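You operate a simulated robot arm through the tools that you are given. There is no shell and no other tool.

You run a simulated two-armed robot. Do the job below in one go: nothing can be reset, and whatever is moved stays where it is left.

TASK
Tare the steel 500 g on the tray scale, add the steel 1 kg and hold the reading.
Fine: switch on and zero first; both weights stay in the tray. Set down upright: steel weight.

Only the result counts: the job must be done as asked and must still hold three seconds after the hand-in. Knocking over, shifting, dropping, spilling or breaking anything else fails it.

THE ROBOT
Two 7-joint arms with fingered hands on one trunk that stands fixed in place. Base frame: the origin is at the foot of the trunk, x ahead of it, y to its left, z up; the work surface is at about z = 72. Units: cm, rad, N and s.
The left shoulder is at [6, 17.7, 87.5], the right one opposite. Payload 4 kg a hand.
The tool frame of a hand sits at the grasp point between the pads (the TCP): z along the fingers, y along the line on which they close. The tips reach 3.7 cm beyond it. The gripper opens to 12.4 cm. The gripper's body begins 4.3 cm behind the TCP. The gripper is a hand of 3 fingers: y runs from the thumb to the fingers, the wrist lies at [-1.5, -10.8, -20.2] in the tool frame, and closing takes about 1.5 s.
Orientation is that of the tool frame in the base frame, as [roll, pitch, yaw] about the fixed x, y, z axes, in that order (R = Rz(yaw) Ry(pitch) Rx(roll)). With the fingers straight down and the wrist toward the robot, the tool's x, y and z point along [0, 1, 0], [1, 0, 0] and [0, 0, -1] of the base frame.

THE INTERFACE
- The arms move only by the tool arm_command. It takes "left_deltas", "right_deltas" or both (then of equal length, played together; a hand with none holds still); each is a list of rows, each an object of numbers (a shift or turn left out is 0, a gripper value left out holds the last): "dx", "dy", "dz": the shift along the base's x, y, z in cm; "wx", "wy", "wz": the turn, a rotation vector about the base's x, y, z in rad. In form: [{"dx": .., "dy": .., "dz": .., "wx": .., "wy": .., "wz": ..}, ...]. A call has 1 to 20 rows; each row is the pose to reach, as a shift and turn from the pose commanded when the call began. "left_jaw" and "right_jaw" are, for a hand that has rows, the closure in counts, from 0 (fully open) to 255 (shut), set as the call begins (left out, the last holds). Each row takes 0.2 s and may step no farther than 5 cm and 0.15 rad from the row before; otherwise, or with a gripper value out of range, the whole call is refused. Where a pose cannot be reached the arm comes as near as it can. A force on the tool above 40 N (or 10 N above the force at the start of the call, whichever is more), or a blocked arm, ends the call early, and 0.2 s more pass. The fingers move at their own pace (about 7.2 cm/s each) and stop on an object; they squeeze with about 25 N. The grip force told is the motor's: it shows also when the fingers shut on nothing. Time passes only in rows, and 0.2 s behind the last, so rows that repeat a pose let the fingers close. The reply holds the time, the measured pose of the TCP, the force on the tool along the base axes, the opening and the grip force, in the units named above and with some noise, with the torque about the TCP (base axes, N m) and any sound that the robot's microphone picked up.
- Cameras (640 x 400 px; columns grow to the right, rows downward): "scene" is now at [5.46, 2.24, 152.82]; the picture's right is [0.25, -0.97, 0.00], its down [-0.61, -0.16, -0.78] and it looks along [0.75, 0.19, -0.63] (base axes); focal length 354 px, centre (320, 200). "left" rides on the left gripper at [-6.4, -7.6, -13.6] in its tool frame; the picture's right is [-0.84, -0.26, 0.48], its down [0.48, -0.76, 0.43] and it looks along [0.26, 0.60, 0.76] (tool axes); focal length 256 px, centre (320, 200). "right" rides on the right gripper at [6.4, -7.6, -13.7] in its tool frame; the picture's right is [-0.84, 0.26, -0.48], its down [-0.48, -0.76, 0.43] and it looks along [-0.25, 0.60, 0.76] (tool axes); focal length 256 px, centre (320, 200). There is no depth. A picture from a camera that has moved, and an enlarged one, comes with that camera's place and axes in the base frame and with its lens.
- snapshot(camera): a new picture of that camera. The clock stands still meanwhile.
- move_column(by): slides the trunk up (or, below 0, down) by that many cm; the arms and the scene camera ride with it, the base frame stays. It gives what a move gives, with no picture.
- finger_targets(index, middle, thumb_bend, thumb_turn, hand): sets how far each is bent, from 0 (flat) to 1 (curled in); at 0.3 the hand is open as for a grip, at 0.7 the pads meet at the TCP. One left out holds its place. A second passes; each finger stops where it meets its share of the squeeze, and holds until it gets a number again. A gripper value or a shape takes the hand back. It gives what a move gives, with no picture; readings hold the bend of each and the force on the fingers (four entries, about 0 where the hand has none), thumb and palm. thumb_turn goes from beside the hand (0) to across from the fingers (1), as for a grip.
- preshape(shape, hand): the hand has 3 fingers and takes this shape, open, in about a second: jaw (thumb against the fingers, like two jaws); tri (thumb and two fingers); tip (a fingertip pinch); poke (one finger out to press); point (the index stretched); flat (the hand flat); cup (the hand cupped); fist (a fist). The gripper value then closes the fingers along that shape, each until it touches; the sizes above hold for jaw. It gives what a move gives, with no picture.
- pan_tilt(pan, tilt): turns the head with the scene camera to pan (to the left, within 1.501 rad either way) and tilt (down, from -0.506 to 1.204), counted from straight ahead of the robot. It gives what a move gives.
- close_up(camera, box): a new picture of the part [left, top, right, bottom] of that camera's present view, enlarged. The clock stands still meanwhile.
- close_job(): hands the job in; it is judged then, once.

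Nothing tells you positions but the pictures and the camera data. Unless the task says otherwise, let go and move clear before handing in.

The tools are called after "Call:" as a command line: name --argument value ..., lists and objects as JSON in quotes. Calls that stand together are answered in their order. arm_command: Moves the arms, as the interface text tells. Its arguments: {"type":"object","properties":{"left_deltas":{"type":"array"},"left_jaw":{"type":"number"},"right_deltas":{"type":"array"},"right_jaw":{"type":"number"}},"required":[]} The other tools are called the same way: move_column (by) slides the trunk up or down; preshape (shape, hand) gives the hand a shape; finger_targets (index, middle, thumb_bend, thumb_turn, hand) moves the fingers one by one; pan_tilt (pan, tilt) turns the head that bears the scene camera; snapshot (camera) takes a picture; close_up (camera, box) takes an enlarged picture of a part of a camera's view; close_job () hands the job in.

At the start:

```text
t: 0.0
left_position: [33.76, 47.58, 109.97]
left_ee_rot: [-3.141, 0.001, 1.57]
left_wrist_force: [-0.7, -0.9, -0.2]
left_ft_torque: [0.01, 0.02, 0.01]
left_finger_gap: 12.37
left_gripper_force: 0.2
left_shape: jaw
left_bend: [0.3, 0.3, 0.3, 0.98]
left_finger forces: [0.0, 0.1, 0.0, 0.0, 0.1, 0.0]
right_position: [60.73, 5.96, 111.41]
right_ee_rot: [-3.142, -0.001, 1.57]
right_wrist_force: [-0.5, -0.6, -0.3]
right_ft_torque: [0.0, 0.0, 0.03]
right_finger_gap: 12.37
right_gripper_force: 0.1
right_shape: jaw
right_bend: [0.3, 0.3, 0.3, 0.98]
right_finger forces: [0.0, 0.0, 0.1, 0.0, 0.0, 0.1]
trunk travel left (down, up): [-40.0, 19.0]
head pan, tilt: [0.255, 0.684]
```

scene: 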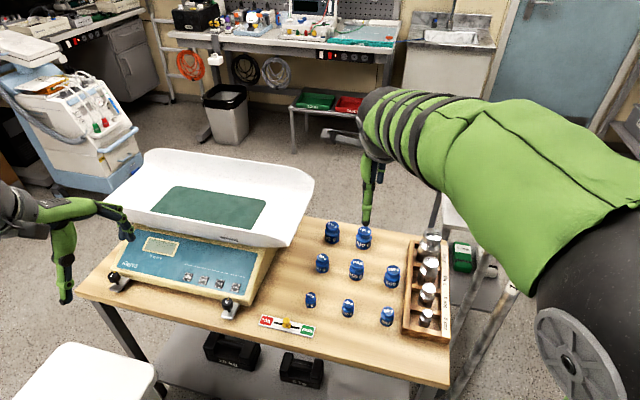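
right: 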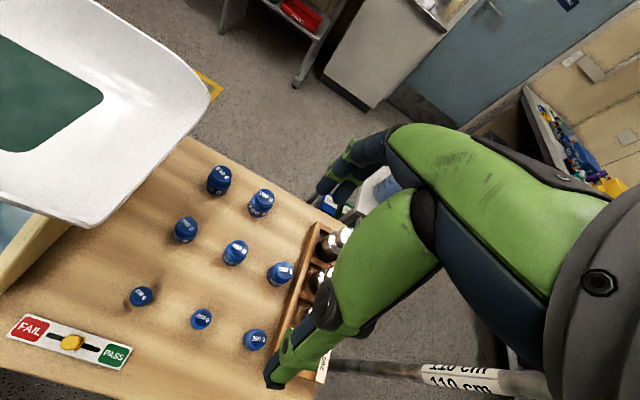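
left: 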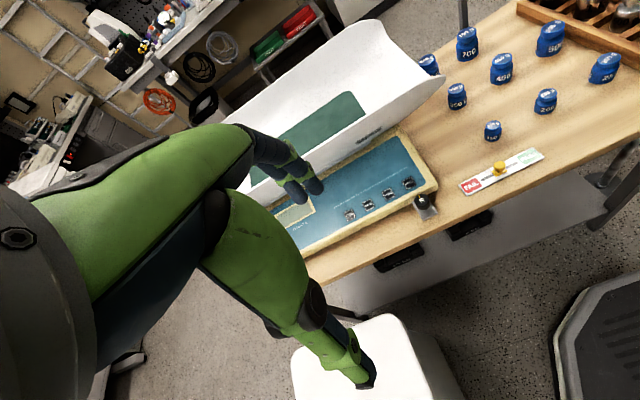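

I see a tray scale on the left of the bench, blue weights in the middle, and a wooden rack of steel weights on the right. I will look closer at the scale's buttons and the steel weights first.

Call:
close_up --camera "scene" --box '[90, 220, 270, 332]'

Call:
close_up --camera "scene" --box '[370, 220, 482, 345]'

Call:
close_up --camera "scene" --box '[250, 210, 410, 340]'

Call:
close_up --camera "left" --box '[240, 120, 450, 260]'

```text
3.56 times, centred on (180, 276) of scene
camera zoom: at [5.46, 2.24, 152.82], right [0.25, -0.97, 0.0], down [-0.61, -0.16, -0.78], along [0.75, 0.19, -0.63], focal length 1259 px, centre (818, -70)
```

zoom: 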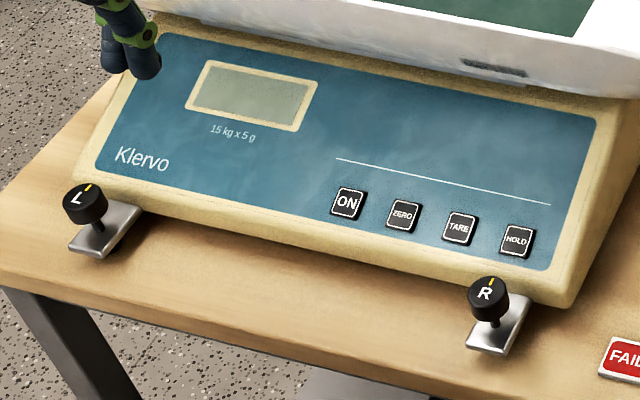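

```text
3.20 times, centred on (426, 282) of scene
camera zoom: at [5.46, 2.24, 152.82], right [0.25, -0.97, 0.0], down [-0.61, -0.16, -0.78], along [0.75, 0.19, -0.63], focal length 1133 px, centre (-19, -64)
```

zoom: 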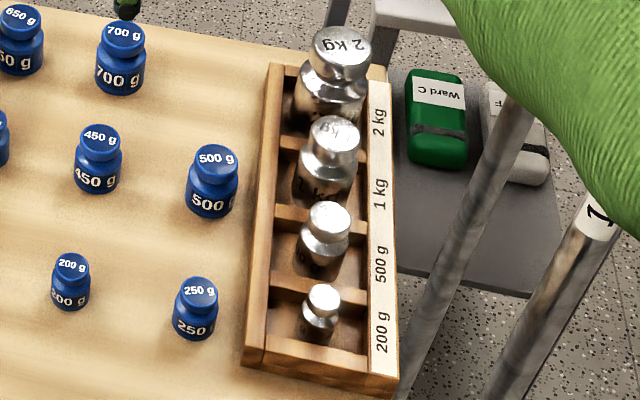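

```text
3.08 times, centred on (330, 275) of scene
camera zoom: at [5.46, 2.24, 152.82], right [0.25, -0.97, 0.0], down [-0.61, -0.16, -0.78], along [0.75, 0.19, -0.63], focal length 1090 px, centre (289, -31)
```

zoom: 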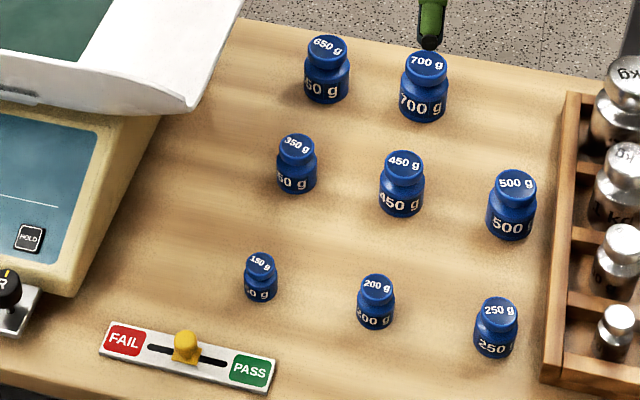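

```text
2.86 times, centred on (345, 190) of left
camera zoom: at [26.19, 41.17, 123.64], right [-0.26, -0.84, -0.48], down [-0.76, 0.48, -0.43], along [0.6, 0.26, -0.76], focal length 731 px, centre (249, 229)
```

zoom: 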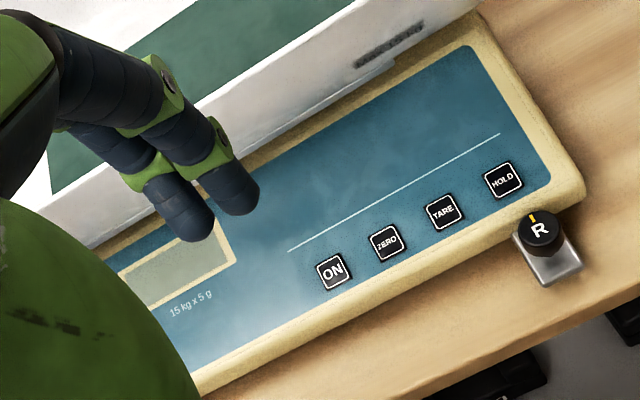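

The scale has ON, ZERO, TARE and HOLD keys on its front panel, at about (55, 51.6…37.8, 77.5). The steel 1 kg and 500 g are in the rack near (74, -10). I'll turn the head to see the whole tray and the display.

Call:
pan_tilt --pan 0.6 --tilt 0.7

Call:
snapshot --camera "scene"

Call:
close_up --camera "right" --box '[260, 180, 360, 390]'

Call:
close_up --camera "right" --box '[0, 0, 240, 150]'

```text
t: 0.8
left_position: [33.65, 47.65, 109.88]
left_ee_rot: [3.142, -0.001, 1.57]
left_wrist_force: [0.5, 0.2, 0.3]
left_ft_torque: [0.0, 0.02, -0.01]
left_finger_gap: 12.34
left_gripper_force: 0.1
left_shape: jaw
left_bend: [0.3, 0.3, 0.3, 0.98]
left_finger forces: [0.0, 0.0, 0.0, 0.0, 0.1, 0.0]
right_position: [60.68, 6.09, 111.31]
right_ee_rot: [3.141, 0.0, 1.571]
right_wrist_force: [-0.3, -0.4, 0.0]
right_ft_torque: [0.0, 0.01, 0.01]
right_finger_gap: 12.34
right_gripper_force: 0.0
right_shape: jaw
right_bend: [0.3, 0.3, 0.3, 0.98]
right_finger forces: [0.0, 0.0, 0.0, 0.0, 0.1, 0.0]
trunk travel left (down, up): [-40.0, 19.0]
head pan, tilt: [0.6, 0.7]
```

```text
taken
camera scene: at [4.19, 4.88, 152.68], right [0.56, -0.83, 0.0], down [-0.53, -0.36, -0.76], along [0.63, 0.43, -0.64], focal length 354 px, centre (320, 200)
```

scene: 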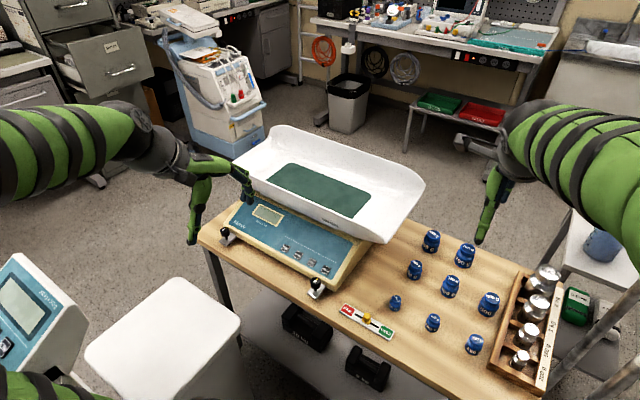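

```text
1.90 times, centred on (310, 285) of right
camera zoom: at [53.05, 12.47, 125.11], right [0.26, -0.84, 0.48], down [-0.76, -0.48, -0.43], along [0.6, -0.25, -0.76], focal length 488 px, centre (339, 38)
```

zoom: 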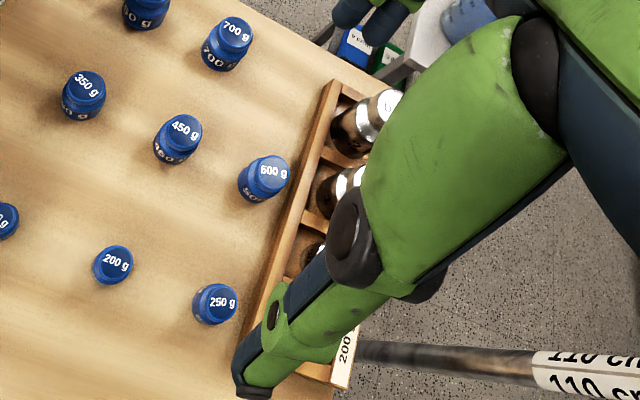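

```text
2.67 times, centred on (120, 75) of right
camera zoom: at [53.05, 12.47, 125.11], right [0.26, -0.84, 0.48], down [-0.76, -0.48, -0.43], along [0.6, -0.25, -0.76], focal length 683 px, centre (853, 533)
```

zoom: 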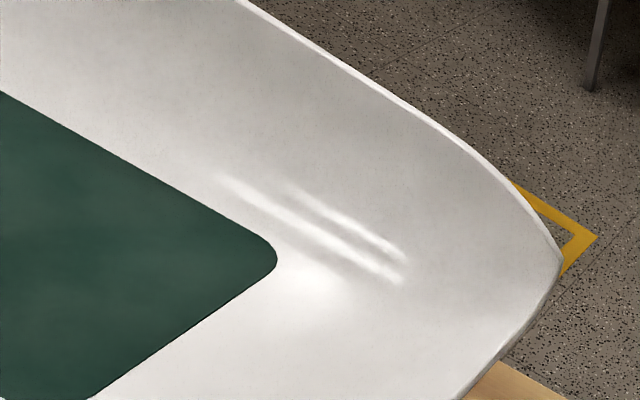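

The whole tray is visible now. I'll enlarge the tray and the scale in this view to fix their geometry.

Call:
close_up --camera "scene" --box '[210, 115, 440, 300]'

Call:
close_up --camera "scene" --box '[460, 250, 580, 390]'

Call:
snapshot --camera "left"

```text
2.16 times, centred on (325, 208) of scene
camera zoom: at [4.19, 4.88, 152.68], right [0.56, -0.83, 0.0], down [-0.53, -0.36, -0.76], along [0.63, 0.43, -0.64], focal length 766 px, centre (309, 184)
```

zoom: 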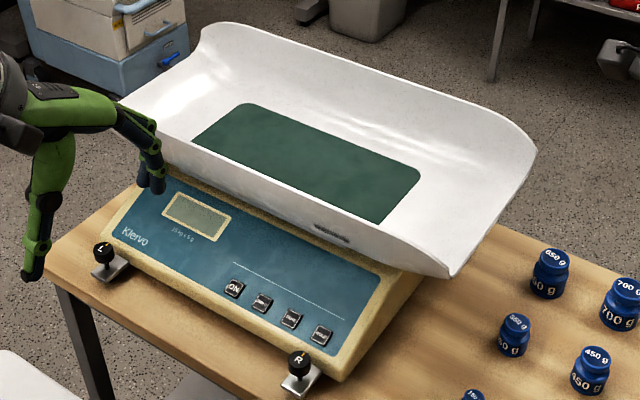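

```text
2.86 times, centred on (520, 320) of scene
camera zoom: at [4.19, 4.88, 152.68], right [0.56, -0.83, 0.0], down [-0.53, -0.36, -0.76], along [0.63, 0.43, -0.64], focal length 1012 px, centre (-251, -143)
```

zoom: 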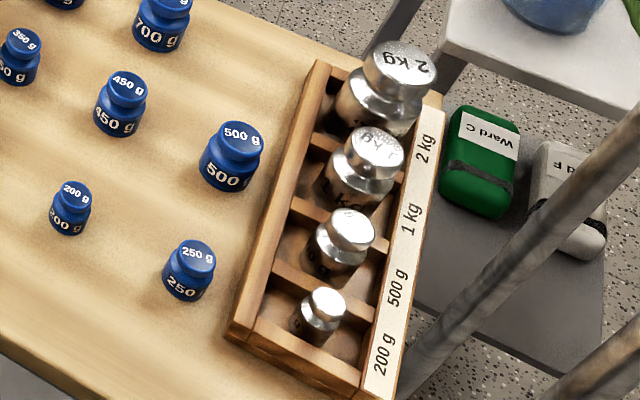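

```text
taken
camera left: at [26.19, 41.17, 123.64], right [-0.26, -0.84, -0.48], down [-0.76, 0.48, -0.43], along [0.6, 0.26, -0.76], focal length 256 px, centre (320, 200)
```

left: 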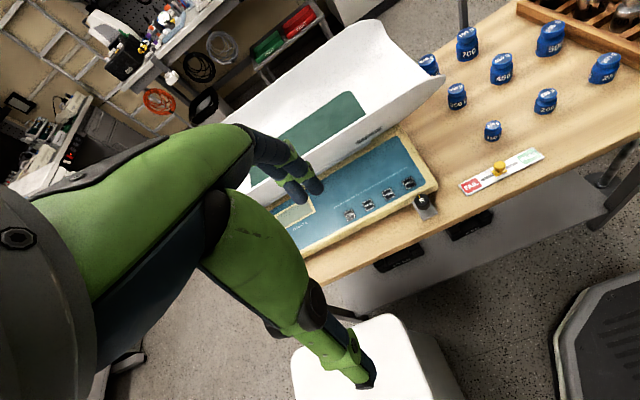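

The mat on the tray lies at about z = 86, with x from 68 to 80.5 and y from 38.5 to 69. The tray's front lip is near (60, -, 92). Next I look to the right, to see how much free space the right arm has.

Call:
pan_tilt --pan -0.35 --tilt 0.75

Call:
snapshot --camera "scene"

```text
t: 2.1
left_position: [33.66, 47.63, 109.99]
left_ee_rot: [-3.14, 0.0, 1.571]
left_wrist_force: [-0.1, 0.0, -0.6]
left_ft_torque: [0.01, 0.04, 0.03]
left_finger_gap: 12.36
left_gripper_force: 0.0
left_shape: jaw
left_bend: [0.3, 0.3, 0.3, 0.98]
left_finger forces: [0.0, 0.0, 0.0, 0.1, 0.0, 0.0]
right_position: [60.69, 6.03, 111.49]
right_ee_rot: [-3.141, 0.002, 1.57]
right_wrist_force: [0.0, 0.2, 0.5]
right_ft_torque: [0.02, 0.0, -0.04]
right_finger_gap: 12.37
right_gripper_force: 0.0
right_shape: jaw
right_bend: [0.3, 0.3, 0.3, 0.98]
right_finger forces: [0.0, 0.1, 0.0, 0.1, 0.0, 0.1]
trunk travel left (down, up): [-40.0, 19.0]
head pan, tilt: [-0.351, 0.75]
```

```text
taken
camera scene: at [4.96, -2.75, 152.26], right [-0.34, -0.94, 0.0], down [-0.64, 0.23, -0.73], along [0.69, -0.25, -0.68], focal length 354 px, centre (320, 200)
```

scene: 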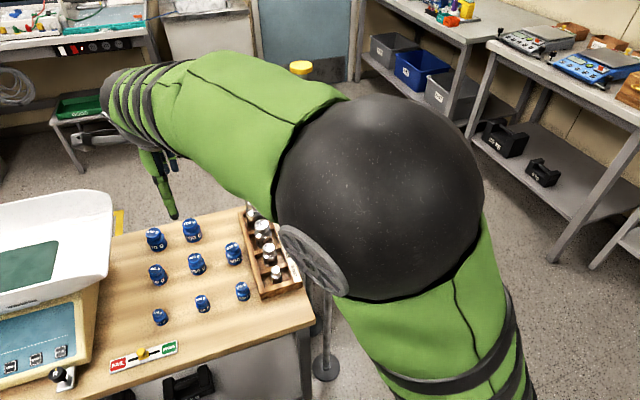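

The right arm hovers over the middle of the bench, and a tall pole stands near (60, -25). I will draw the right hand back and to the right, staying behind the pole. Then the left arm can do all the work. I will also shape the left hand for pressing.

Call:
arm_command --right_deltas '[{"dx": -3, "dy": -2, "dz": 1}, {"dx": -6, "dy": -4, "dz": 2}, {"dx": -9, "dy": -6, "dz": 2}, {"dx": -12, "dy": -9, "dz": 2}, {"dx": -15, "dy": -12, "dz": 2}, {"dx": -18, "dy": -15.5, "dz": 2}, {"dx": -20, "dy": -19, "dz": 2}, {"dx": -22, "dy": -23, "dz": 2}, {"dx": -23, "dy": -27, "dz": 2}, {"dx": -24, "dy": -31, "dz": 2}, {"dx": -25, "dy": -35, "dz": 2}, {"dx": -25, "dy": -39, "dz": 2}, {"dx": -25, "dy": -43, "dz": 2}, {"dx": -25, "dy": -46, "dz": 2}]'

Call:
preshape --hand "left" --shape "poke"

Call:
snapshot --camera "left"

Call:
snapshot --camera "scene"

```text
t: 5.1
left_position: [33.64, 47.57, 109.95]
left_ee_rot: [3.141, -0.001, 1.572]
left_wrist_force: [-0.3, -0.1, 0.2]
left_ft_torque: [0.01, 0.0, -0.03]
left_finger_gap: 12.38
left_gripper_force: 0.0
left_shape: jaw
left_bend: [0.3, 0.3, 0.3, 0.98]
left_finger forces: [0.1, 0.0, 0.0, 0.0, 0.1, 0.0]
right_position: [35.61, -40.26, 113.27]
right_ee_rot: [3.141, 0.001, 1.572]
right_wrist_force: [0.5, 0.7, 0.8]
right_ft_torque: [0.0, 0.01, 0.0]
right_finger_gap: 12.35
right_gripper_force: 0.1
right_shape: jaw
right_bend: [0.3, 0.3, 0.3, 0.98]
right_finger forces: [0.0, 0.1, 0.0, 0.1, 0.1, 0.0]
trunk travel left (down, up): [-40.0, 19.0]
head pan, tilt: [-0.351, 0.75]
```

```text
t: 6.0
left_position: [33.75, 47.61, 110.09]
left_ee_rot: [3.14, -0.001, 1.569]
left_wrist_force: [-0.5, -0.6, -0.4]
left_ft_torque: [0.05, -0.01, 0.0]
left_finger_gap: 0.0
left_gripper_force: 0.1
left_shape: poke
left_bend: [0.7, 0.7, 0.0, 1.0]
left_finger forces: [0.0, 0.0, 0.0, 0.0, 0.1, 0.0]
right_position: [35.62, -40.1, 113.26]
right_ee_rot: [-3.14, -0.001, 1.569]
right_wrist_force: [-0.4, 0.8, 0.2]
right_ft_torque: [0.02, 0.03, 0.03]
right_finger_gap: 12.37
right_gripper_force: 0.0
right_shape: jaw
right_bend: [0.3, 0.3, 0.3, 0.98]
right_finger forces: [0.1, 0.0, 0.0, 0.0, 0.0, 0.1]
trunk travel left (down, up): [-40.0, 19.0]
head pan, tilt: [-0.351, 0.75]
```

```text
taken
camera left: at [26.19, 41.16, 123.65], right [-0.26, -0.84, -0.48], down [-0.76, 0.48, -0.43], along [0.6, 0.26, -0.76], focal length 256 px, centre (320, 200)
```

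left: 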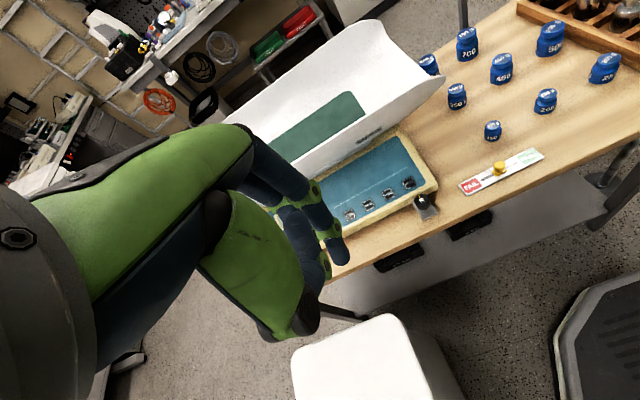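

```text
taken
camera scene: at [4.95, -2.77, 152.26], right [-0.34, -0.94, 0.0], down [-0.64, 0.23, -0.73], along [0.69, -0.25, -0.68], focal length 354 px, centre (320, 200)
```

scene: 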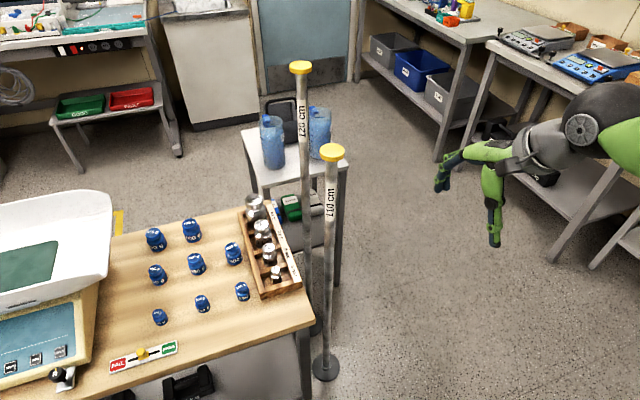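

The bench is clear, and two poles (110 cm and 120 cm) stand to the right of the rack. Now I look closely at the left hand's poke shape to find its pressing tip.

Call:
close_up --camera "left" --box '[180, 120, 420, 360]'

Call:
pan_tilt --pan 0.75 --tilt 0.75

Call:
snapshot --camera "scene"

```text
1.67 times, centred on (300, 240) of left
camera zoom: at [26.19, 41.16, 123.65], right [-0.26, -0.84, -0.48], down [-0.76, 0.48, -0.43], along [0.6, 0.26, -0.76], focal length 427 px, centre (353, 133)
```

zoom: 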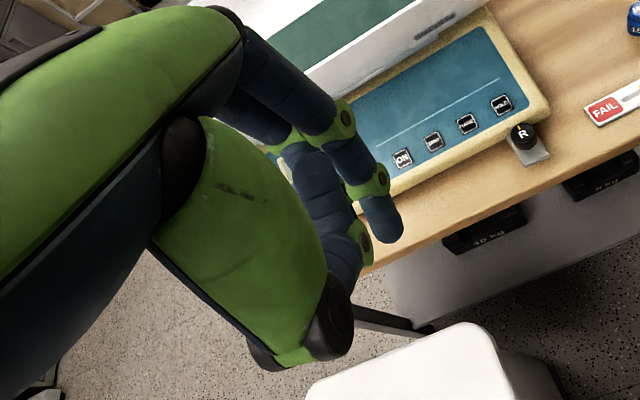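

```text
t: 7.3
left_position: [33.65, 47.59, 109.96]
left_ee_rot: [-3.14, 0.0, 1.571]
left_wrist_force: [-0.5, 0.1, -0.3]
left_ft_torque: [-0.04, 0.03, -0.01]
left_finger_gap: 0.0
left_gripper_force: 0.1
left_shape: poke
left_bend: [0.7, 0.7, 0.0, 1.0]
left_finger forces: [0.0, 0.1, 0.0, 0.0, 0.0, 0.0]
right_position: [35.59, -40.1, 113.36]
right_ee_rot: [-3.142, 0.001, 1.571]
right_wrist_force: [-0.9, 0.0, -0.4]
right_ft_torque: [0.0, 0.02, -0.01]
right_finger_gap: 12.41
right_gripper_force: 0.2
right_shape: jaw
right_bend: [0.3, 0.3, 0.3, 0.98]
right_finger forces: [0.0, 0.1, 0.0, 0.0, 0.1, 0.0]
trunk travel left (down, up): [-40.0, 19.0]
head pan, tilt: [0.75, 0.75]
```

```text
taken
camera scene: at [3.24, 5.73, 152.26], right [0.68, -0.73, 0.0], down [-0.5, -0.46, -0.73], along [0.54, 0.5, -0.68], focal length 354 px, centre (320, 200)
```

scene: 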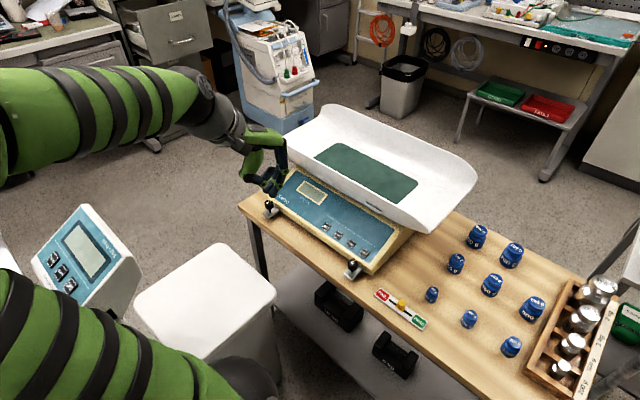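

The poke shape reads index 0.7, middle 0.7 and thumb 0, so I need to see which finger sticks out. I'll zoom in on the hand from the scene camera.

Call:
close_up --camera "scene" --box '[200, 90, 340, 220]'

Call:
preshape --hand "left" --shape "point"

Call:
close_up --camera "scene" --box '[200, 90, 340, 220]'

Call:
close_up --camera "left" --box '[180, 120, 420, 360]'

```text
3.08 times, centred on (270, 155) of scene
camera zoom: at [3.24, 5.73, 152.26], right [0.68, -0.73, 0.0], down [-0.5, -0.46, -0.73], along [0.54, 0.5, -0.68], focal length 1090 px, centre (474, 338)
```

zoom: 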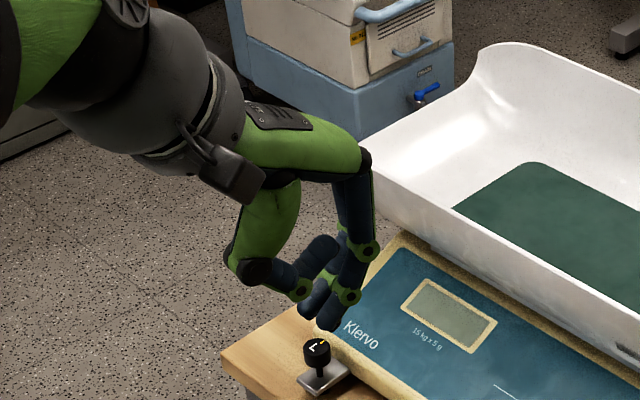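

```text
t: 8.2
left_position: [33.66, 47.56, 109.93]
left_ee_rot: [-3.141, 0.001, 1.572]
left_wrist_force: [-0.1, 0.7, 0.1]
left_ft_torque: [0.01, 0.01, -0.03]
left_finger_gap: 11.81
left_gripper_force: 0.1
left_shape: point
left_bend: [0.32, 1.0, 1.0, 0.89]
left_finger forces: [0.1, 0.1, 0.1, 0.0, 0.0, 0.0]
right_position: [35.67, -40.15, 113.22]
right_ee_rot: [-3.141, 0.0, 1.572]
right_wrist_force: [-0.6, -0.4, 0.1]
right_ft_torque: [0.01, -0.01, 0.01]
right_finger_gap: 12.36
right_gripper_force: 0.0
right_shape: jaw
right_bend: [0.3, 0.3, 0.3, 0.98]
right_finger forces: [0.1, 0.0, 0.0, 0.0, 0.0, 0.0]
trunk travel left (down, up): [-40.0, 19.0]
head pan, tilt: [0.75, 0.75]
```

```text
3.08 times, centred on (270, 155) of scene
camera zoom: at [3.23, 5.73, 152.26], right [0.68, -0.73, 0.0], down [-0.5, -0.47, -0.73], along [0.53, 0.5, -0.68], focal length 1090 px, centre (474, 338)
```

zoom: 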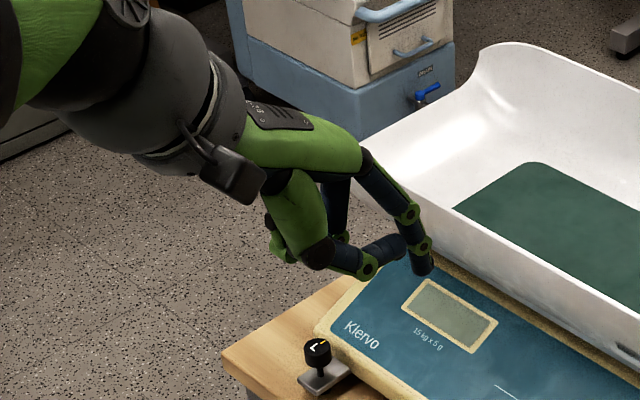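

```text
1.67 times, centred on (300, 240) of left
camera zoom: at [26.19, 41.16, 123.65], right [-0.26, -0.84, -0.48], down [-0.76, 0.48, -0.43], along [0.6, 0.26, -0.76], focal length 427 px, centre (353, 133)
```

zoom: 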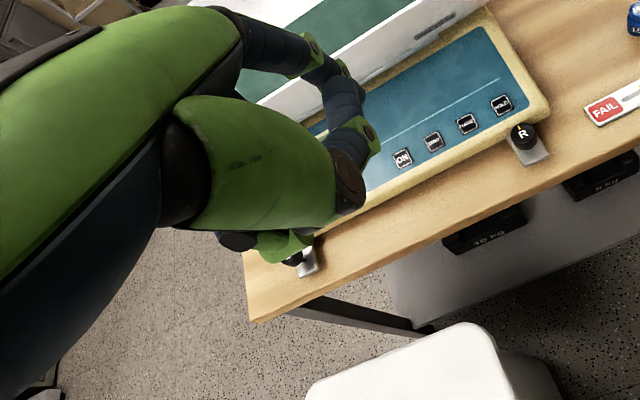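

In the "point" shape the index finger is stretched with its tip about 7 cm ahead of the TCP. The thumb is curled fairly low, so I'll turn it aside and check again.

Call:
finger_targets --hand "left" --index 0.4 --middle 1.0 --thumb_bend 1.0 --thumb_turn 0.0

Call:
close_up --camera "scene" --box '[200, 90, 340, 220]'

Call:
close_up --camera "left" --box '[180, 120, 420, 360]'

```text
t: 9.2
left_position: [33.69, 47.36, 109.98]
left_ee_rot: [3.142, -0.001, 1.569]
left_wrist_force: [-0.6, -0.5, 0.9]
left_ft_torque: [0.01, 0.02, 0.01]
left_finger_gap: 6.84
left_gripper_force: 0.0
left_shape: fingers
left_bend: [0.4, 1.0, 1.0, 0.0]
left_finger forces: [0.1, 0.0, 0.0, 0.0, 0.0, 0.1]
right_position: [35.63, -40.14, 113.23]
right_ee_rot: [3.141, 0.001, 1.57]
right_wrist_force: [0.0, -0.4, 0.0]
right_ft_torque: [-0.02, 0.01, 0.01]
right_finger_gap: 12.39
right_gripper_force: 0.1
right_shape: jaw
right_bend: [0.3, 0.3, 0.3, 0.98]
right_finger forces: [0.1, 0.0, 0.0, 0.0, 0.1, 0.1]
trunk travel left (down, up): [-40.0, 19.0]
head pan, tilt: [0.75, 0.75]
```

```text
3.08 times, centred on (270, 155) of scene
camera zoom: at [3.23, 5.73, 152.26], right [0.68, -0.73, 0.0], down [-0.5, -0.47, -0.73], along [0.53, 0.5, -0.68], focal length 1090 px, centre (474, 338)
```

zoom: 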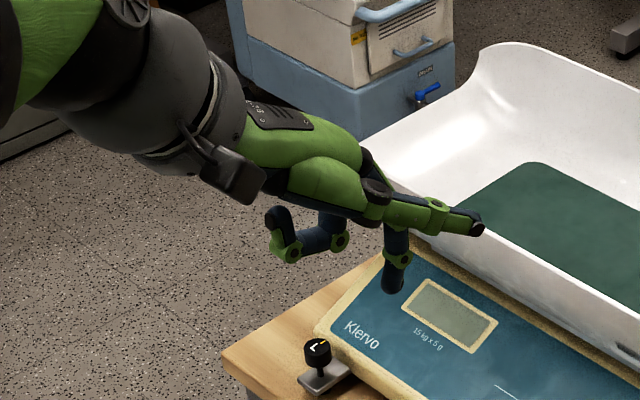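

```text
1.67 times, centred on (300, 240) of left
camera zoom: at [26.19, 41.16, 123.65], right [-0.26, -0.84, -0.48], down [-0.76, 0.48, -0.43], along [0.6, 0.26, -0.76], focal length 427 px, centre (353, 133)
```

zoom: 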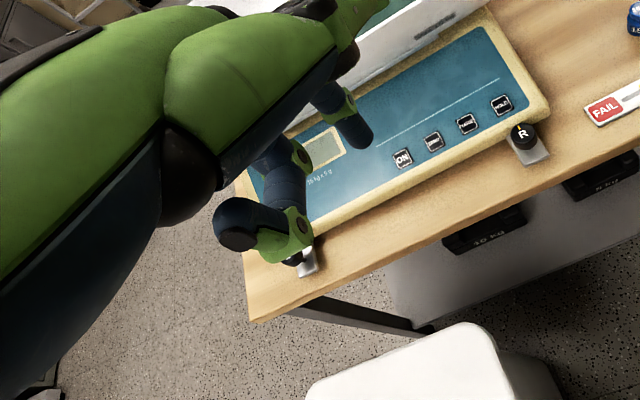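

With the thumb at the side it reaches forward, towards the tray. I'll try the thumb straight across instead.

Call:
finger_targets --hand "left" --index 0.45 --middle 1.0 --thumb_bend 0.0 --thumb_turn 1.0

Call:
close_up --camera "scene" --box '[200, 90, 340, 220]'

Call:
close_up --camera "left" --box '[180, 120, 420, 360]'

```text
t: 10.2
left_position: [33.66, 47.52, 110.13]
left_ee_rot: [3.141, 0.0, 1.572]
left_wrist_force: [0.3, 0.1, 0.3]
left_ft_torque: [-0.02, -0.03, 0.01]
left_finger_gap: 9.03
left_gripper_force: 0.1
left_shape: fingers
left_bend: [0.45, 1.0, 0.0, 0.95]
left_finger forces: [0.0, 0.0, 0.1, 0.0, 0.0, 0.0]
right_position: [35.71, -40.12, 113.31]
right_ee_rot: [-3.141, 0.001, 1.571]
right_wrist_force: [-0.3, 0.7, -0.5]
right_ft_torque: [0.0, -0.01, -0.03]
right_finger_gap: 12.35
right_gripper_force: 0.2
right_shape: jaw
right_bend: [0.3, 0.3, 0.3, 0.98]
right_finger forces: [0.1, 0.0, 0.0, 0.0, 0.0, 0.0]
trunk travel left (down, up): [-40.0, 19.0]
head pan, tilt: [0.75, 0.75]
```

```text
3.08 times, centred on (270, 155) of scene
camera zoom: at [3.23, 5.73, 152.26], right [0.68, -0.73, 0.0], down [-0.5, -0.47, -0.73], along [0.53, 0.5, -0.68], focal length 1090 px, centre (474, 338)
```

zoom: 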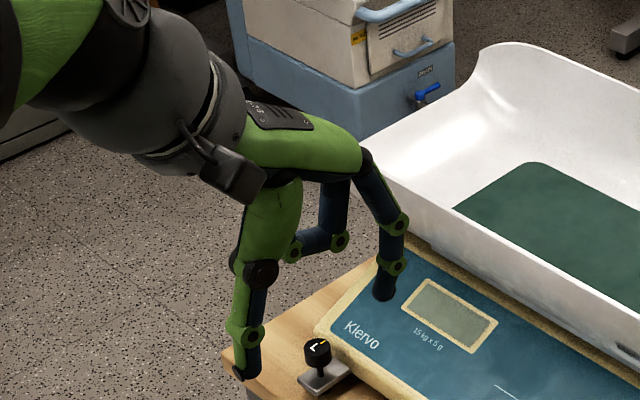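

```text
1.67 times, centred on (300, 240) of left
camera zoom: at [26.19, 41.16, 123.65], right [-0.26, -0.84, -0.48], down [-0.76, 0.48, -0.43], along [0.6, 0.26, -0.76], focal length 427 px, centre (353, 133)
```

zoom: 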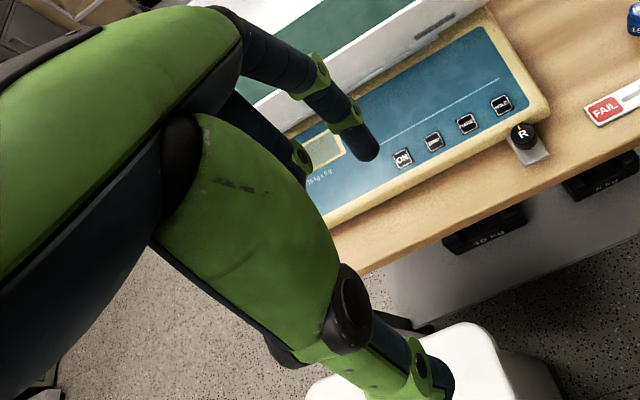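

The straight thumb sticks down too far, so I'll curl it under the palm as in the point shape, keep the index at 0.45, and re-check.

Call:
finger_targets --hand "left" --index 0.42 --middle 1.0 --thumb_bend 1.0 --thumb_turn 0.9

Call:
close_up --camera "scene" --box '[200, 90, 340, 220]'

Call:
close_up --camera "left" --box '[180, 120, 420, 360]'

```text
t: 11.2
left_position: [33.76, 47.53, 109.97]
left_ee_rot: [-3.142, 0.0, 1.572]
left_wrist_force: [0.7, 0.4, -0.4]
left_ft_torque: [0.0, 0.0, 0.0]
left_finger_gap: 0.97
left_gripper_force: 0.0
left_shape: fingers
left_bend: [0.39, 1.0, 0.97, 0.92]
left_finger forces: [0.0, 0.0, 0.1, 0.0, 0.1, 0.1]
right_position: [35.58, -40.14, 113.26]
right_ee_rot: [-3.141, -0.001, 1.573]
right_wrist_force: [-0.6, 0.1, 1.0]
right_ft_torque: [-0.03, 0.03, -0.01]
right_finger_gap: 12.36
right_gripper_force: 0.1
right_shape: jaw
right_bend: [0.3, 0.3, 0.3, 0.98]
right_finger forces: [0.0, 0.1, 0.1, 0.1, 0.0, 0.0]
trunk travel left (down, up): [-40.0, 19.0]
head pan, tilt: [0.75, 0.75]
```

```text
3.08 times, centred on (270, 155) of scene
camera zoom: at [3.23, 5.73, 152.26], right [0.68, -0.73, 0.0], down [-0.5, -0.47, -0.73], along [0.53, 0.5, -0.68], focal length 1090 px, centre (474, 338)
```

zoom: 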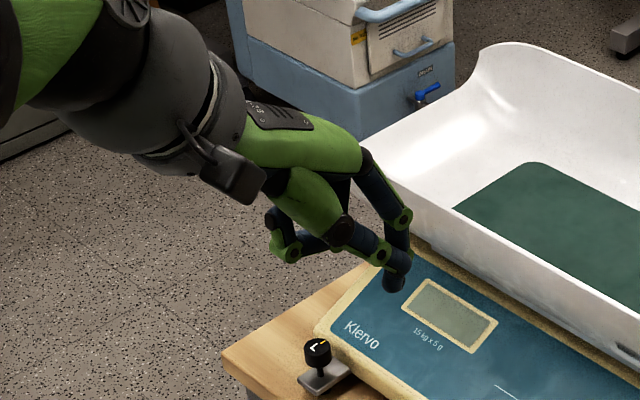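

```text
1.67 times, centred on (300, 240) of left
camera zoom: at [26.19, 41.16, 123.65], right [-0.26, -0.84, -0.48], down [-0.76, 0.48, -0.43], along [0.6, 0.26, -0.76], focal length 427 px, centre (353, 133)
```

zoom: 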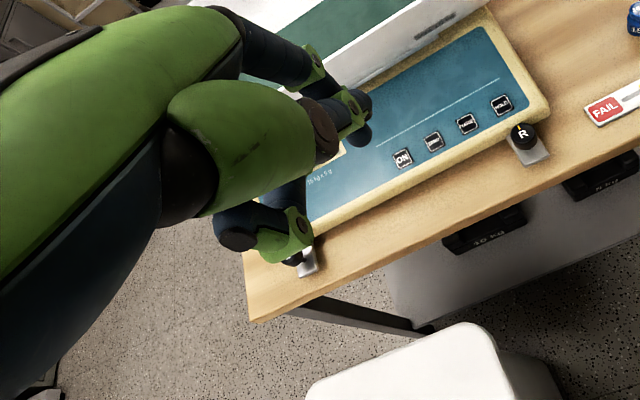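

The index tip is now the lowest point, about TCP + (5.8, -0.4, -4.8). I'll bring it above the ON key at a safe height and check the alignment.

Call:
arm_command --left_deltas '[{"dx": 3, "dy": 1, "dz": -2}, {"dx": 6, "dy": 2, "dz": -5}, {"dx": 9, "dy": 3, "dz": -8}, {"dx": 12, "dy": 4, "dz": -11}, {"dx": 14, "dy": 4.5, "dz": -14}, {"dx": 15.3, "dy": 4.5, "dz": -17}, {"dx": 15.3, "dy": 4.5, "dz": -19}, {"dx": 15.3, "dy": 4.5, "dz": -19}, {"dx": 15.3, "dy": 4.5, "dz": -19}]'

Call:
close_up --camera "left" --box '[240, 60, 480, 210]'

Call:
close_up --camera "scene" --box '[240, 130, 400, 280]'

```text
t: 13.2
left_position: [49.26, 52.11, 90.92]
left_ee_rot: [3.141, -0.001, 1.571]
left_wrist_force: [0.0, -0.1, 0.7]
left_ft_torque: [0.03, 0.03, 0.02]
left_finger_gap: 0.98
left_gripper_force: 0.0
left_shape: fingers
left_bend: [0.39, 1.0, 0.97, 0.92]
left_finger forces: [0.0, 0.0, 0.0, 0.0, 0.1, 0.0]
right_position: [35.71, -40.13, 113.28]
right_ee_rot: [3.141, -0.001, 1.571]
right_wrist_force: [-0.8, -0.3, -0.6]
right_ft_torque: [-0.02, 0.01, 0.03]
right_finger_gap: 12.35
right_gripper_force: 0.2
right_shape: jaw
right_bend: [0.3, 0.3, 0.3, 0.98]
right_finger forces: [0.0, 0.0, 0.1, 0.1, 0.0, 0.0]
trunk travel left (down, up): [-40.0, 19.0]
head pan, tilt: [0.75, 0.75]
```

```text
2.67 times, centred on (360, 135) of left
camera zoom: at [41.84, 45.78, 104.5], right [-0.26, -0.84, -0.48], down [-0.76, 0.48, -0.43], along [0.6, 0.26, -0.76], focal length 683 px, centre (213, 373)
```

zoom: 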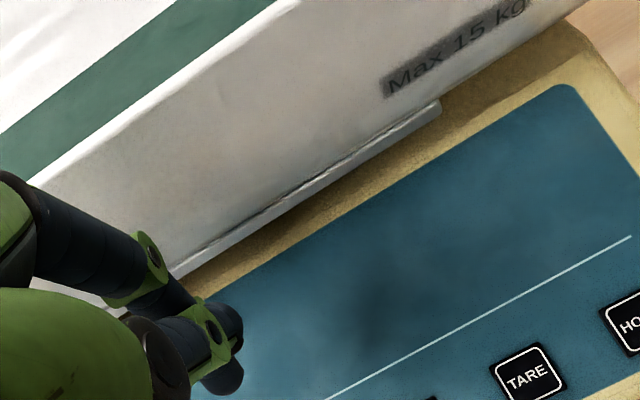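

```text
2.67 times, centred on (320, 205) of scene
camera zoom: at [3.24, 5.73, 152.26], right [0.68, -0.73, 0.0], down [-0.5, -0.47, -0.73], along [0.53, 0.5, -0.68], focal length 944 px, centre (320, 187)
```

zoom: 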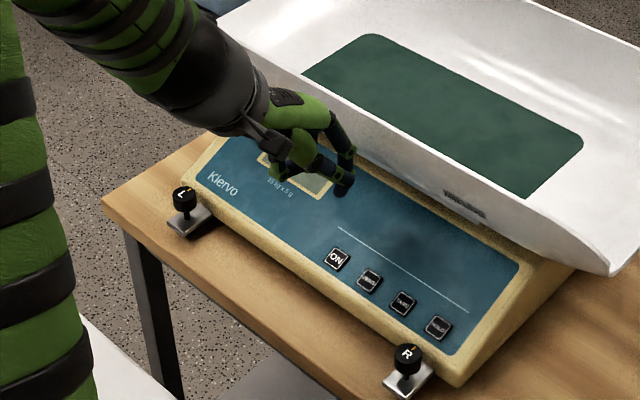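

The index tip is at about (56, 52, 85.4), slightly beyond the ON key at (54.9, 51.5, 77.6). I'll correct back a little, lower to just above the key, and look again.

Call:
arm_command --left_deltas '[{"dx": -0.6, "dy": -0.3, "dz": -2}, {"dx": -0.8, "dy": -0.4, "dz": -4}, {"dx": -0.8, "dy": -0.4, "dz": -5.5}, {"dx": -0.8, "dy": -0.4, "dz": -6}, {"dx": -0.8, "dy": -0.4, "dz": -6}]'

Call:
snapshot --camera "left"

Call:
close_up --camera "scene" --box '[270, 170, 370, 260]'

```text
t: 14.4
left_position: [48.06, 51.71, 84.84]
left_ee_rot: [3.141, -0.001, 1.571]
left_wrist_force: [-0.2, 0.1, -0.2]
left_ft_torque: [-0.01, 0.02, 0.01]
left_finger_gap: 0.98
left_gripper_force: 0.1
left_shape: fingers
left_bend: [0.39, 1.0, 0.97, 0.92]
left_finger forces: [0.1, 0.1, 0.0, 0.0, 0.0, 0.0]
right_position: [35.64, -40.1, 113.27]
right_ee_rot: [3.141, 0.0, 1.57]
right_wrist_force: [-0.1, -0.3, -0.3]
right_ft_torque: [-0.02, 0.0, -0.04]
right_finger_gap: 12.35
right_gripper_force: 0.1
right_shape: jaw
right_bend: [0.3, 0.3, 0.3, 0.98]
right_finger forces: [0.0, 0.1, 0.0, 0.1, 0.0, 0.1]
trunk travel left (down, up): [-40.0, 19.0]
head pan, tilt: [0.75, 0.75]
```

```text
taken
camera left: at [40.66, 45.32, 98.5], right [-0.26, -0.84, -0.48], down [-0.76, 0.48, -0.43], along [0.6, 0.26, -0.76], focal length 256 px, centre (320, 200)
```

left: 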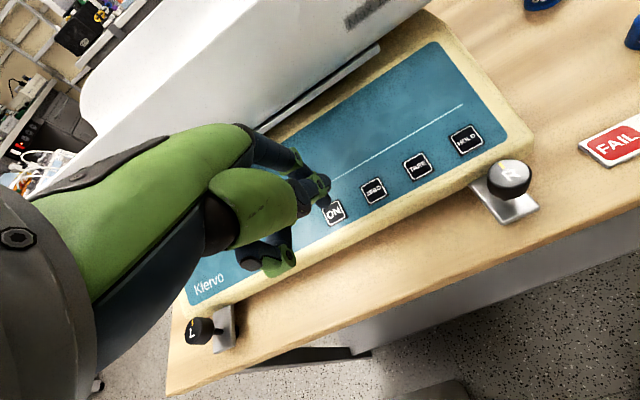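

```text
4.44 times, centred on (320, 215) of scene
camera zoom: at [3.23, 5.73, 152.26], right [0.68, -0.73, 0.0], down [-0.5, -0.47, -0.73], along [0.53, 0.5, -0.68], focal length 1574 px, centre (320, 133)
```

zoom: 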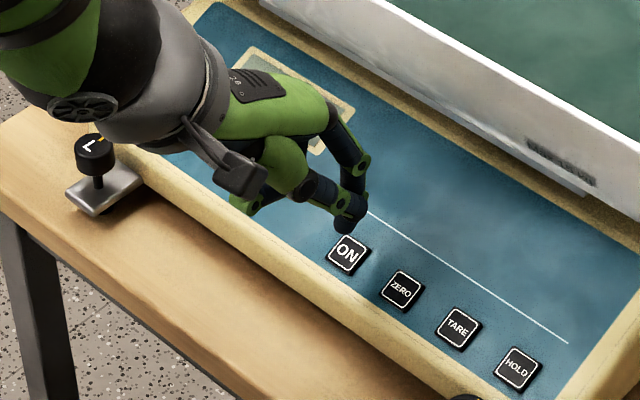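

The tip is right above the ON key, about 2 cm up. I'll press down in small steps and watch the force.

Call:
arm_command --left_deltas '[{"dz": -0.8}, {"dz": -1.4}, {"dz": -1.8}, {"dz": -2.0}]'

Call:
close_up --camera "scene" --box '[270, 170, 370, 260]'

Call:
close_up --camera "left" --box '[240, 120, 480, 270]'

```text
t: 15.4
left_position: [48.13, 51.72, 83.15]
left_ee_rot: [-3.142, -0.002, 1.572]
left_wrist_force: [-0.1, 0.0, 0.4]
left_ft_torque: [-0.02, 0.02, 0.05]
left_finger_gap: 0.96
left_gripper_force: 0.1
left_shape: fingers
left_bend: [0.39, 1.0, 0.97, 0.92]
left_finger forces: [0.1, 0.0, 0.1, 0.0, 0.1, 0.1]
right_position: [35.52, -40.07, 113.27]
right_ee_rot: [3.142, -0.001, 1.571]
right_wrist_force: [-0.3, 0.2, 0.4]
right_ft_torque: [0.01, -0.02, 0.03]
right_finger_gap: 12.36
right_gripper_force: 0.0
right_shape: jaw
right_bend: [0.3, 0.3, 0.3, 0.98]
right_finger forces: [0.0, 0.1, 0.1, 0.0, 0.0, 0.0]
trunk travel left (down, up): [-40.0, 19.0]
head pan, tilt: [0.75, 0.75]
```

```text
4.44 times, centred on (320, 215) of scene
camera zoom: at [3.24, 5.74, 152.26], right [0.68, -0.73, 0.0], down [-0.5, -0.47, -0.73], along [0.53, 0.5, -0.68], focal length 1574 px, centre (320, 133)
```

zoom: 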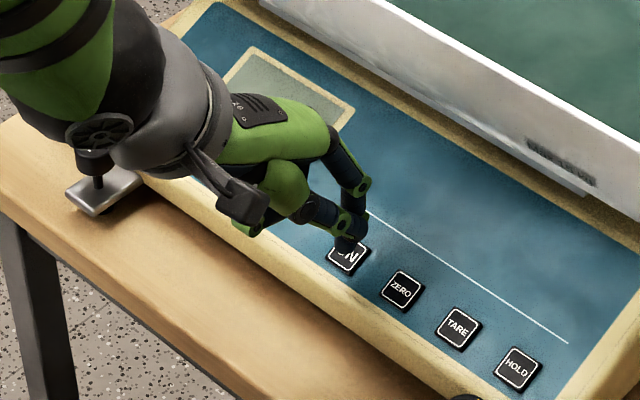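

```text
2.67 times, centred on (360, 195) of left
camera zoom: at [40.67, 45.24, 96.74], right [-0.26, -0.84, -0.48], down [-0.76, 0.48, -0.43], along [0.6, 0.26, -0.76], focal length 683 px, centre (213, 213)
```

zoom: 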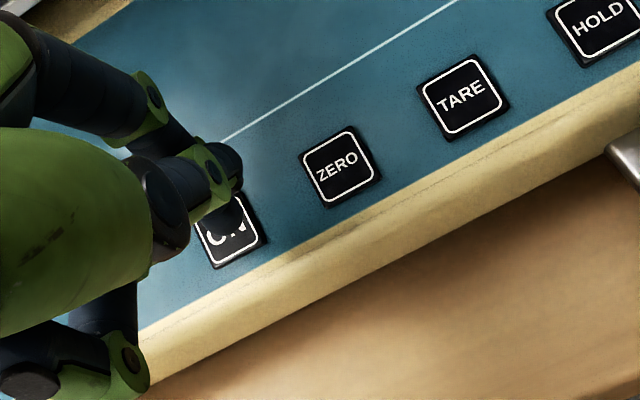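

The tip is about half a centimetre above the far half of the ON key. I'll shift it slightly back and press further down, watching the force.

Call:
arm_command --left_deltas '[{"dx": -0.4}, {"dx": -0.4, "dz": -0.3}, {"dx": -0.4, "dz": -0.6}, {"dx": -0.4, "dz": -0.8}]'

Call:
close_up --camera "scene" --box '[270, 170, 370, 260]'

```text
t: 16.4
left_position: [47.78, 51.61, 82.17]
left_ee_rot: [3.141, 0.001, 1.57]
left_wrist_force: [-0.2, 0.0, 0.1]
left_ft_torque: [0.01, 0.01, 0.01]
left_finger_gap: 0.99
left_gripper_force: 0.1
left_shape: fingers
left_bend: [0.39, 1.0, 0.97, 0.92]
left_finger forces: [0.1, 0.1, 0.1, 0.0, 0.1, 0.0]
right_position: [35.66, -39.98, 113.3]
right_ee_rot: [3.14, 0.0, 1.569]
right_wrist_force: [0.4, -0.2, 0.1]
right_ft_torque: [0.03, 0.0, 0.03]
right_finger_gap: 12.38
right_gripper_force: 0.1
right_shape: jaw
right_bend: [0.3, 0.3, 0.3, 0.98]
right_finger forces: [0.1, 0.1, 0.1, 0.0, 0.0, 0.0]
trunk travel left (down, up): [-40.0, 19.0]
head pan, tilt: [0.75, 0.75]
```

```text
4.44 times, centred on (320, 215) of scene
camera zoom: at [3.24, 5.73, 152.26], right [0.68, -0.73, 0.0], down [-0.5, -0.47, -0.73], along [0.53, 0.5, -0.68], focal length 1574 px, centre (320, 133)
```

zoom: 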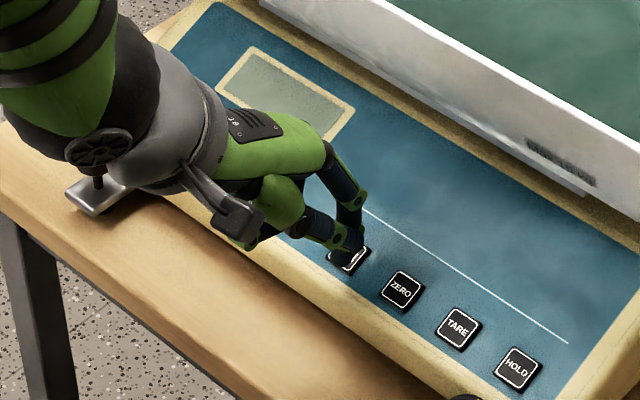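

No contact yet and the tip is over the key's centre. I continue down in fine steps.

Call:
arm_command --left_deltas '[{"dz": -0.2}, {"dz": -0.4}, {"dz": -0.6}]'

Call:
close_up --camera "scene" --box '[270, 170, 370, 260]'

```text
t: 17.2
left_position: [47.87, 51.63, 81.7]
left_ee_rot: [-3.141, 0.0, 1.57]
left_wrist_force: [0.3, -0.6, 0.2]
left_ft_torque: [0.03, 0.02, -0.02]
left_finger_gap: 1.01
left_gripper_force: 0.0
left_shape: fingers
left_bend: [0.39, 1.0, 0.97, 0.92]
left_finger forces: [0.0, 0.1, 0.1, 0.0, 0.0, 0.0]
right_position: [35.57, -40.09, 113.27]
right_ee_rot: [3.14, 0.001, 1.57]
right_wrist_force: [0.5, 1.5, -0.6]
right_ft_torque: [-0.03, 0.04, 0.03]
right_finger_gap: 12.38
right_gripper_force: 0.1
right_shape: jaw
right_bend: [0.3, 0.3, 0.3, 0.98]
right_finger forces: [0.1, 0.0, 0.0, 0.0, 0.0, 0.0]
trunk travel left (down, up): [-40.0, 19.0]
head pan, tilt: [0.75, 0.75]
```

```text
4.44 times, centred on (320, 215) of scene
camera zoom: at [3.24, 5.74, 152.26], right [0.68, -0.73, 0.0], down [-0.5, -0.47, -0.73], along [0.53, 0.5, -0.68], focal length 1574 px, centre (320, 133)
```

zoom: 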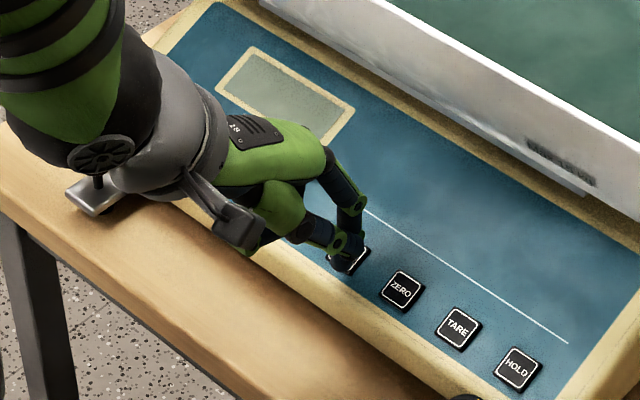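

Still no contact force. I'll check from the wrist camera how far the tip is from the key.

Call:
close_up --camera "left" --box '[260, 140, 420, 240]'

Call:
arm_command --left_deltas '[{"dz": -0.2}, {"dz": -0.4}]'

Call:
close_up --camera "left" --box '[260, 140, 420, 240]'

Call:
close_up --camera "scene" --box '[280, 180, 360, 260]'

```text
4.00 times, centred on (340, 190) of left
camera zoom: at [40.36, 45.28, 95.3], right [-0.26, -0.84, -0.48], down [-0.76, 0.48, -0.43], along [0.6, 0.26, -0.76], focal length 1024 px, centre (240, 240)
```

zoom: 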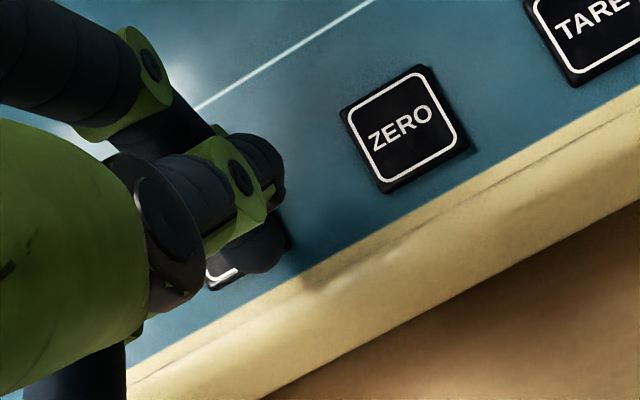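

```text
t: 17.8
left_position: [47.76, 51.64, 80.96]
left_ee_rot: [-3.141, 0.0, 1.572]
left_wrist_force: [0.3, 0.1, -0.6]
left_ft_torque: [-0.03, 0.02, -0.02]
left_finger_gap: 1.0
left_gripper_force: 0.1
left_shape: fingers
left_bend: [0.39, 1.0, 0.97, 0.92]
left_finger forces: [0.0, 0.0, 0.0, 0.0, 0.0, 0.1]
right_position: [35.76, -40.07, 113.3]
right_ee_rot: [-3.141, -0.002, 1.57]
right_wrist_force: [0.1, 0.2, -1.7]
right_ft_torque: [0.0, 0.0, 0.02]
right_finger_gap: 12.37
right_gripper_force: 0.0
right_shape: jaw
right_bend: [0.3, 0.3, 0.3, 0.98]
right_finger forces: [0.1, 0.0, 0.1, 0.0, 0.1, 0.0]
trunk travel left (down, up): [-40.0, 19.0]
head pan, tilt: [0.75, 0.75]
```

```text
4.00 times, centred on (340, 190) of left
camera zoom: at [40.31, 45.25, 94.79], right [-0.26, -0.84, -0.48], down [-0.76, 0.48, -0.43], along [0.6, 0.26, -0.76], focal length 1024 px, centre (240, 240)
```

zoom: 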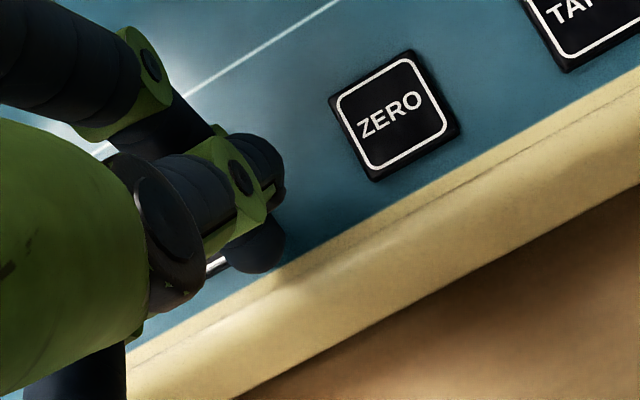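

```text
5.00 times, centred on (320, 220) of scene
camera zoom: at [3.25, 5.73, 152.26], right [0.68, -0.73, 0.0], down [-0.5, -0.47, -0.73], along [0.53, 0.5, -0.68], focal length 1771 px, centre (320, 100)
```

zoom: 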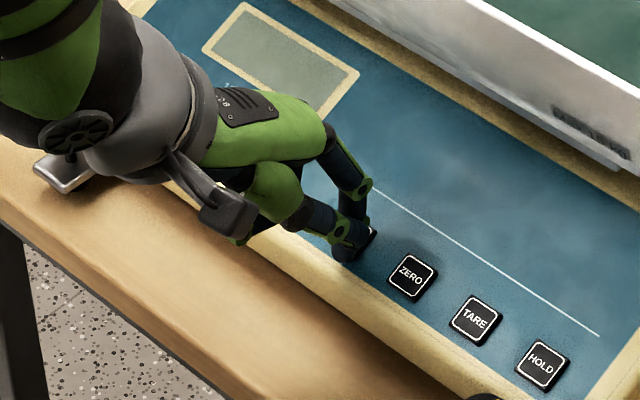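

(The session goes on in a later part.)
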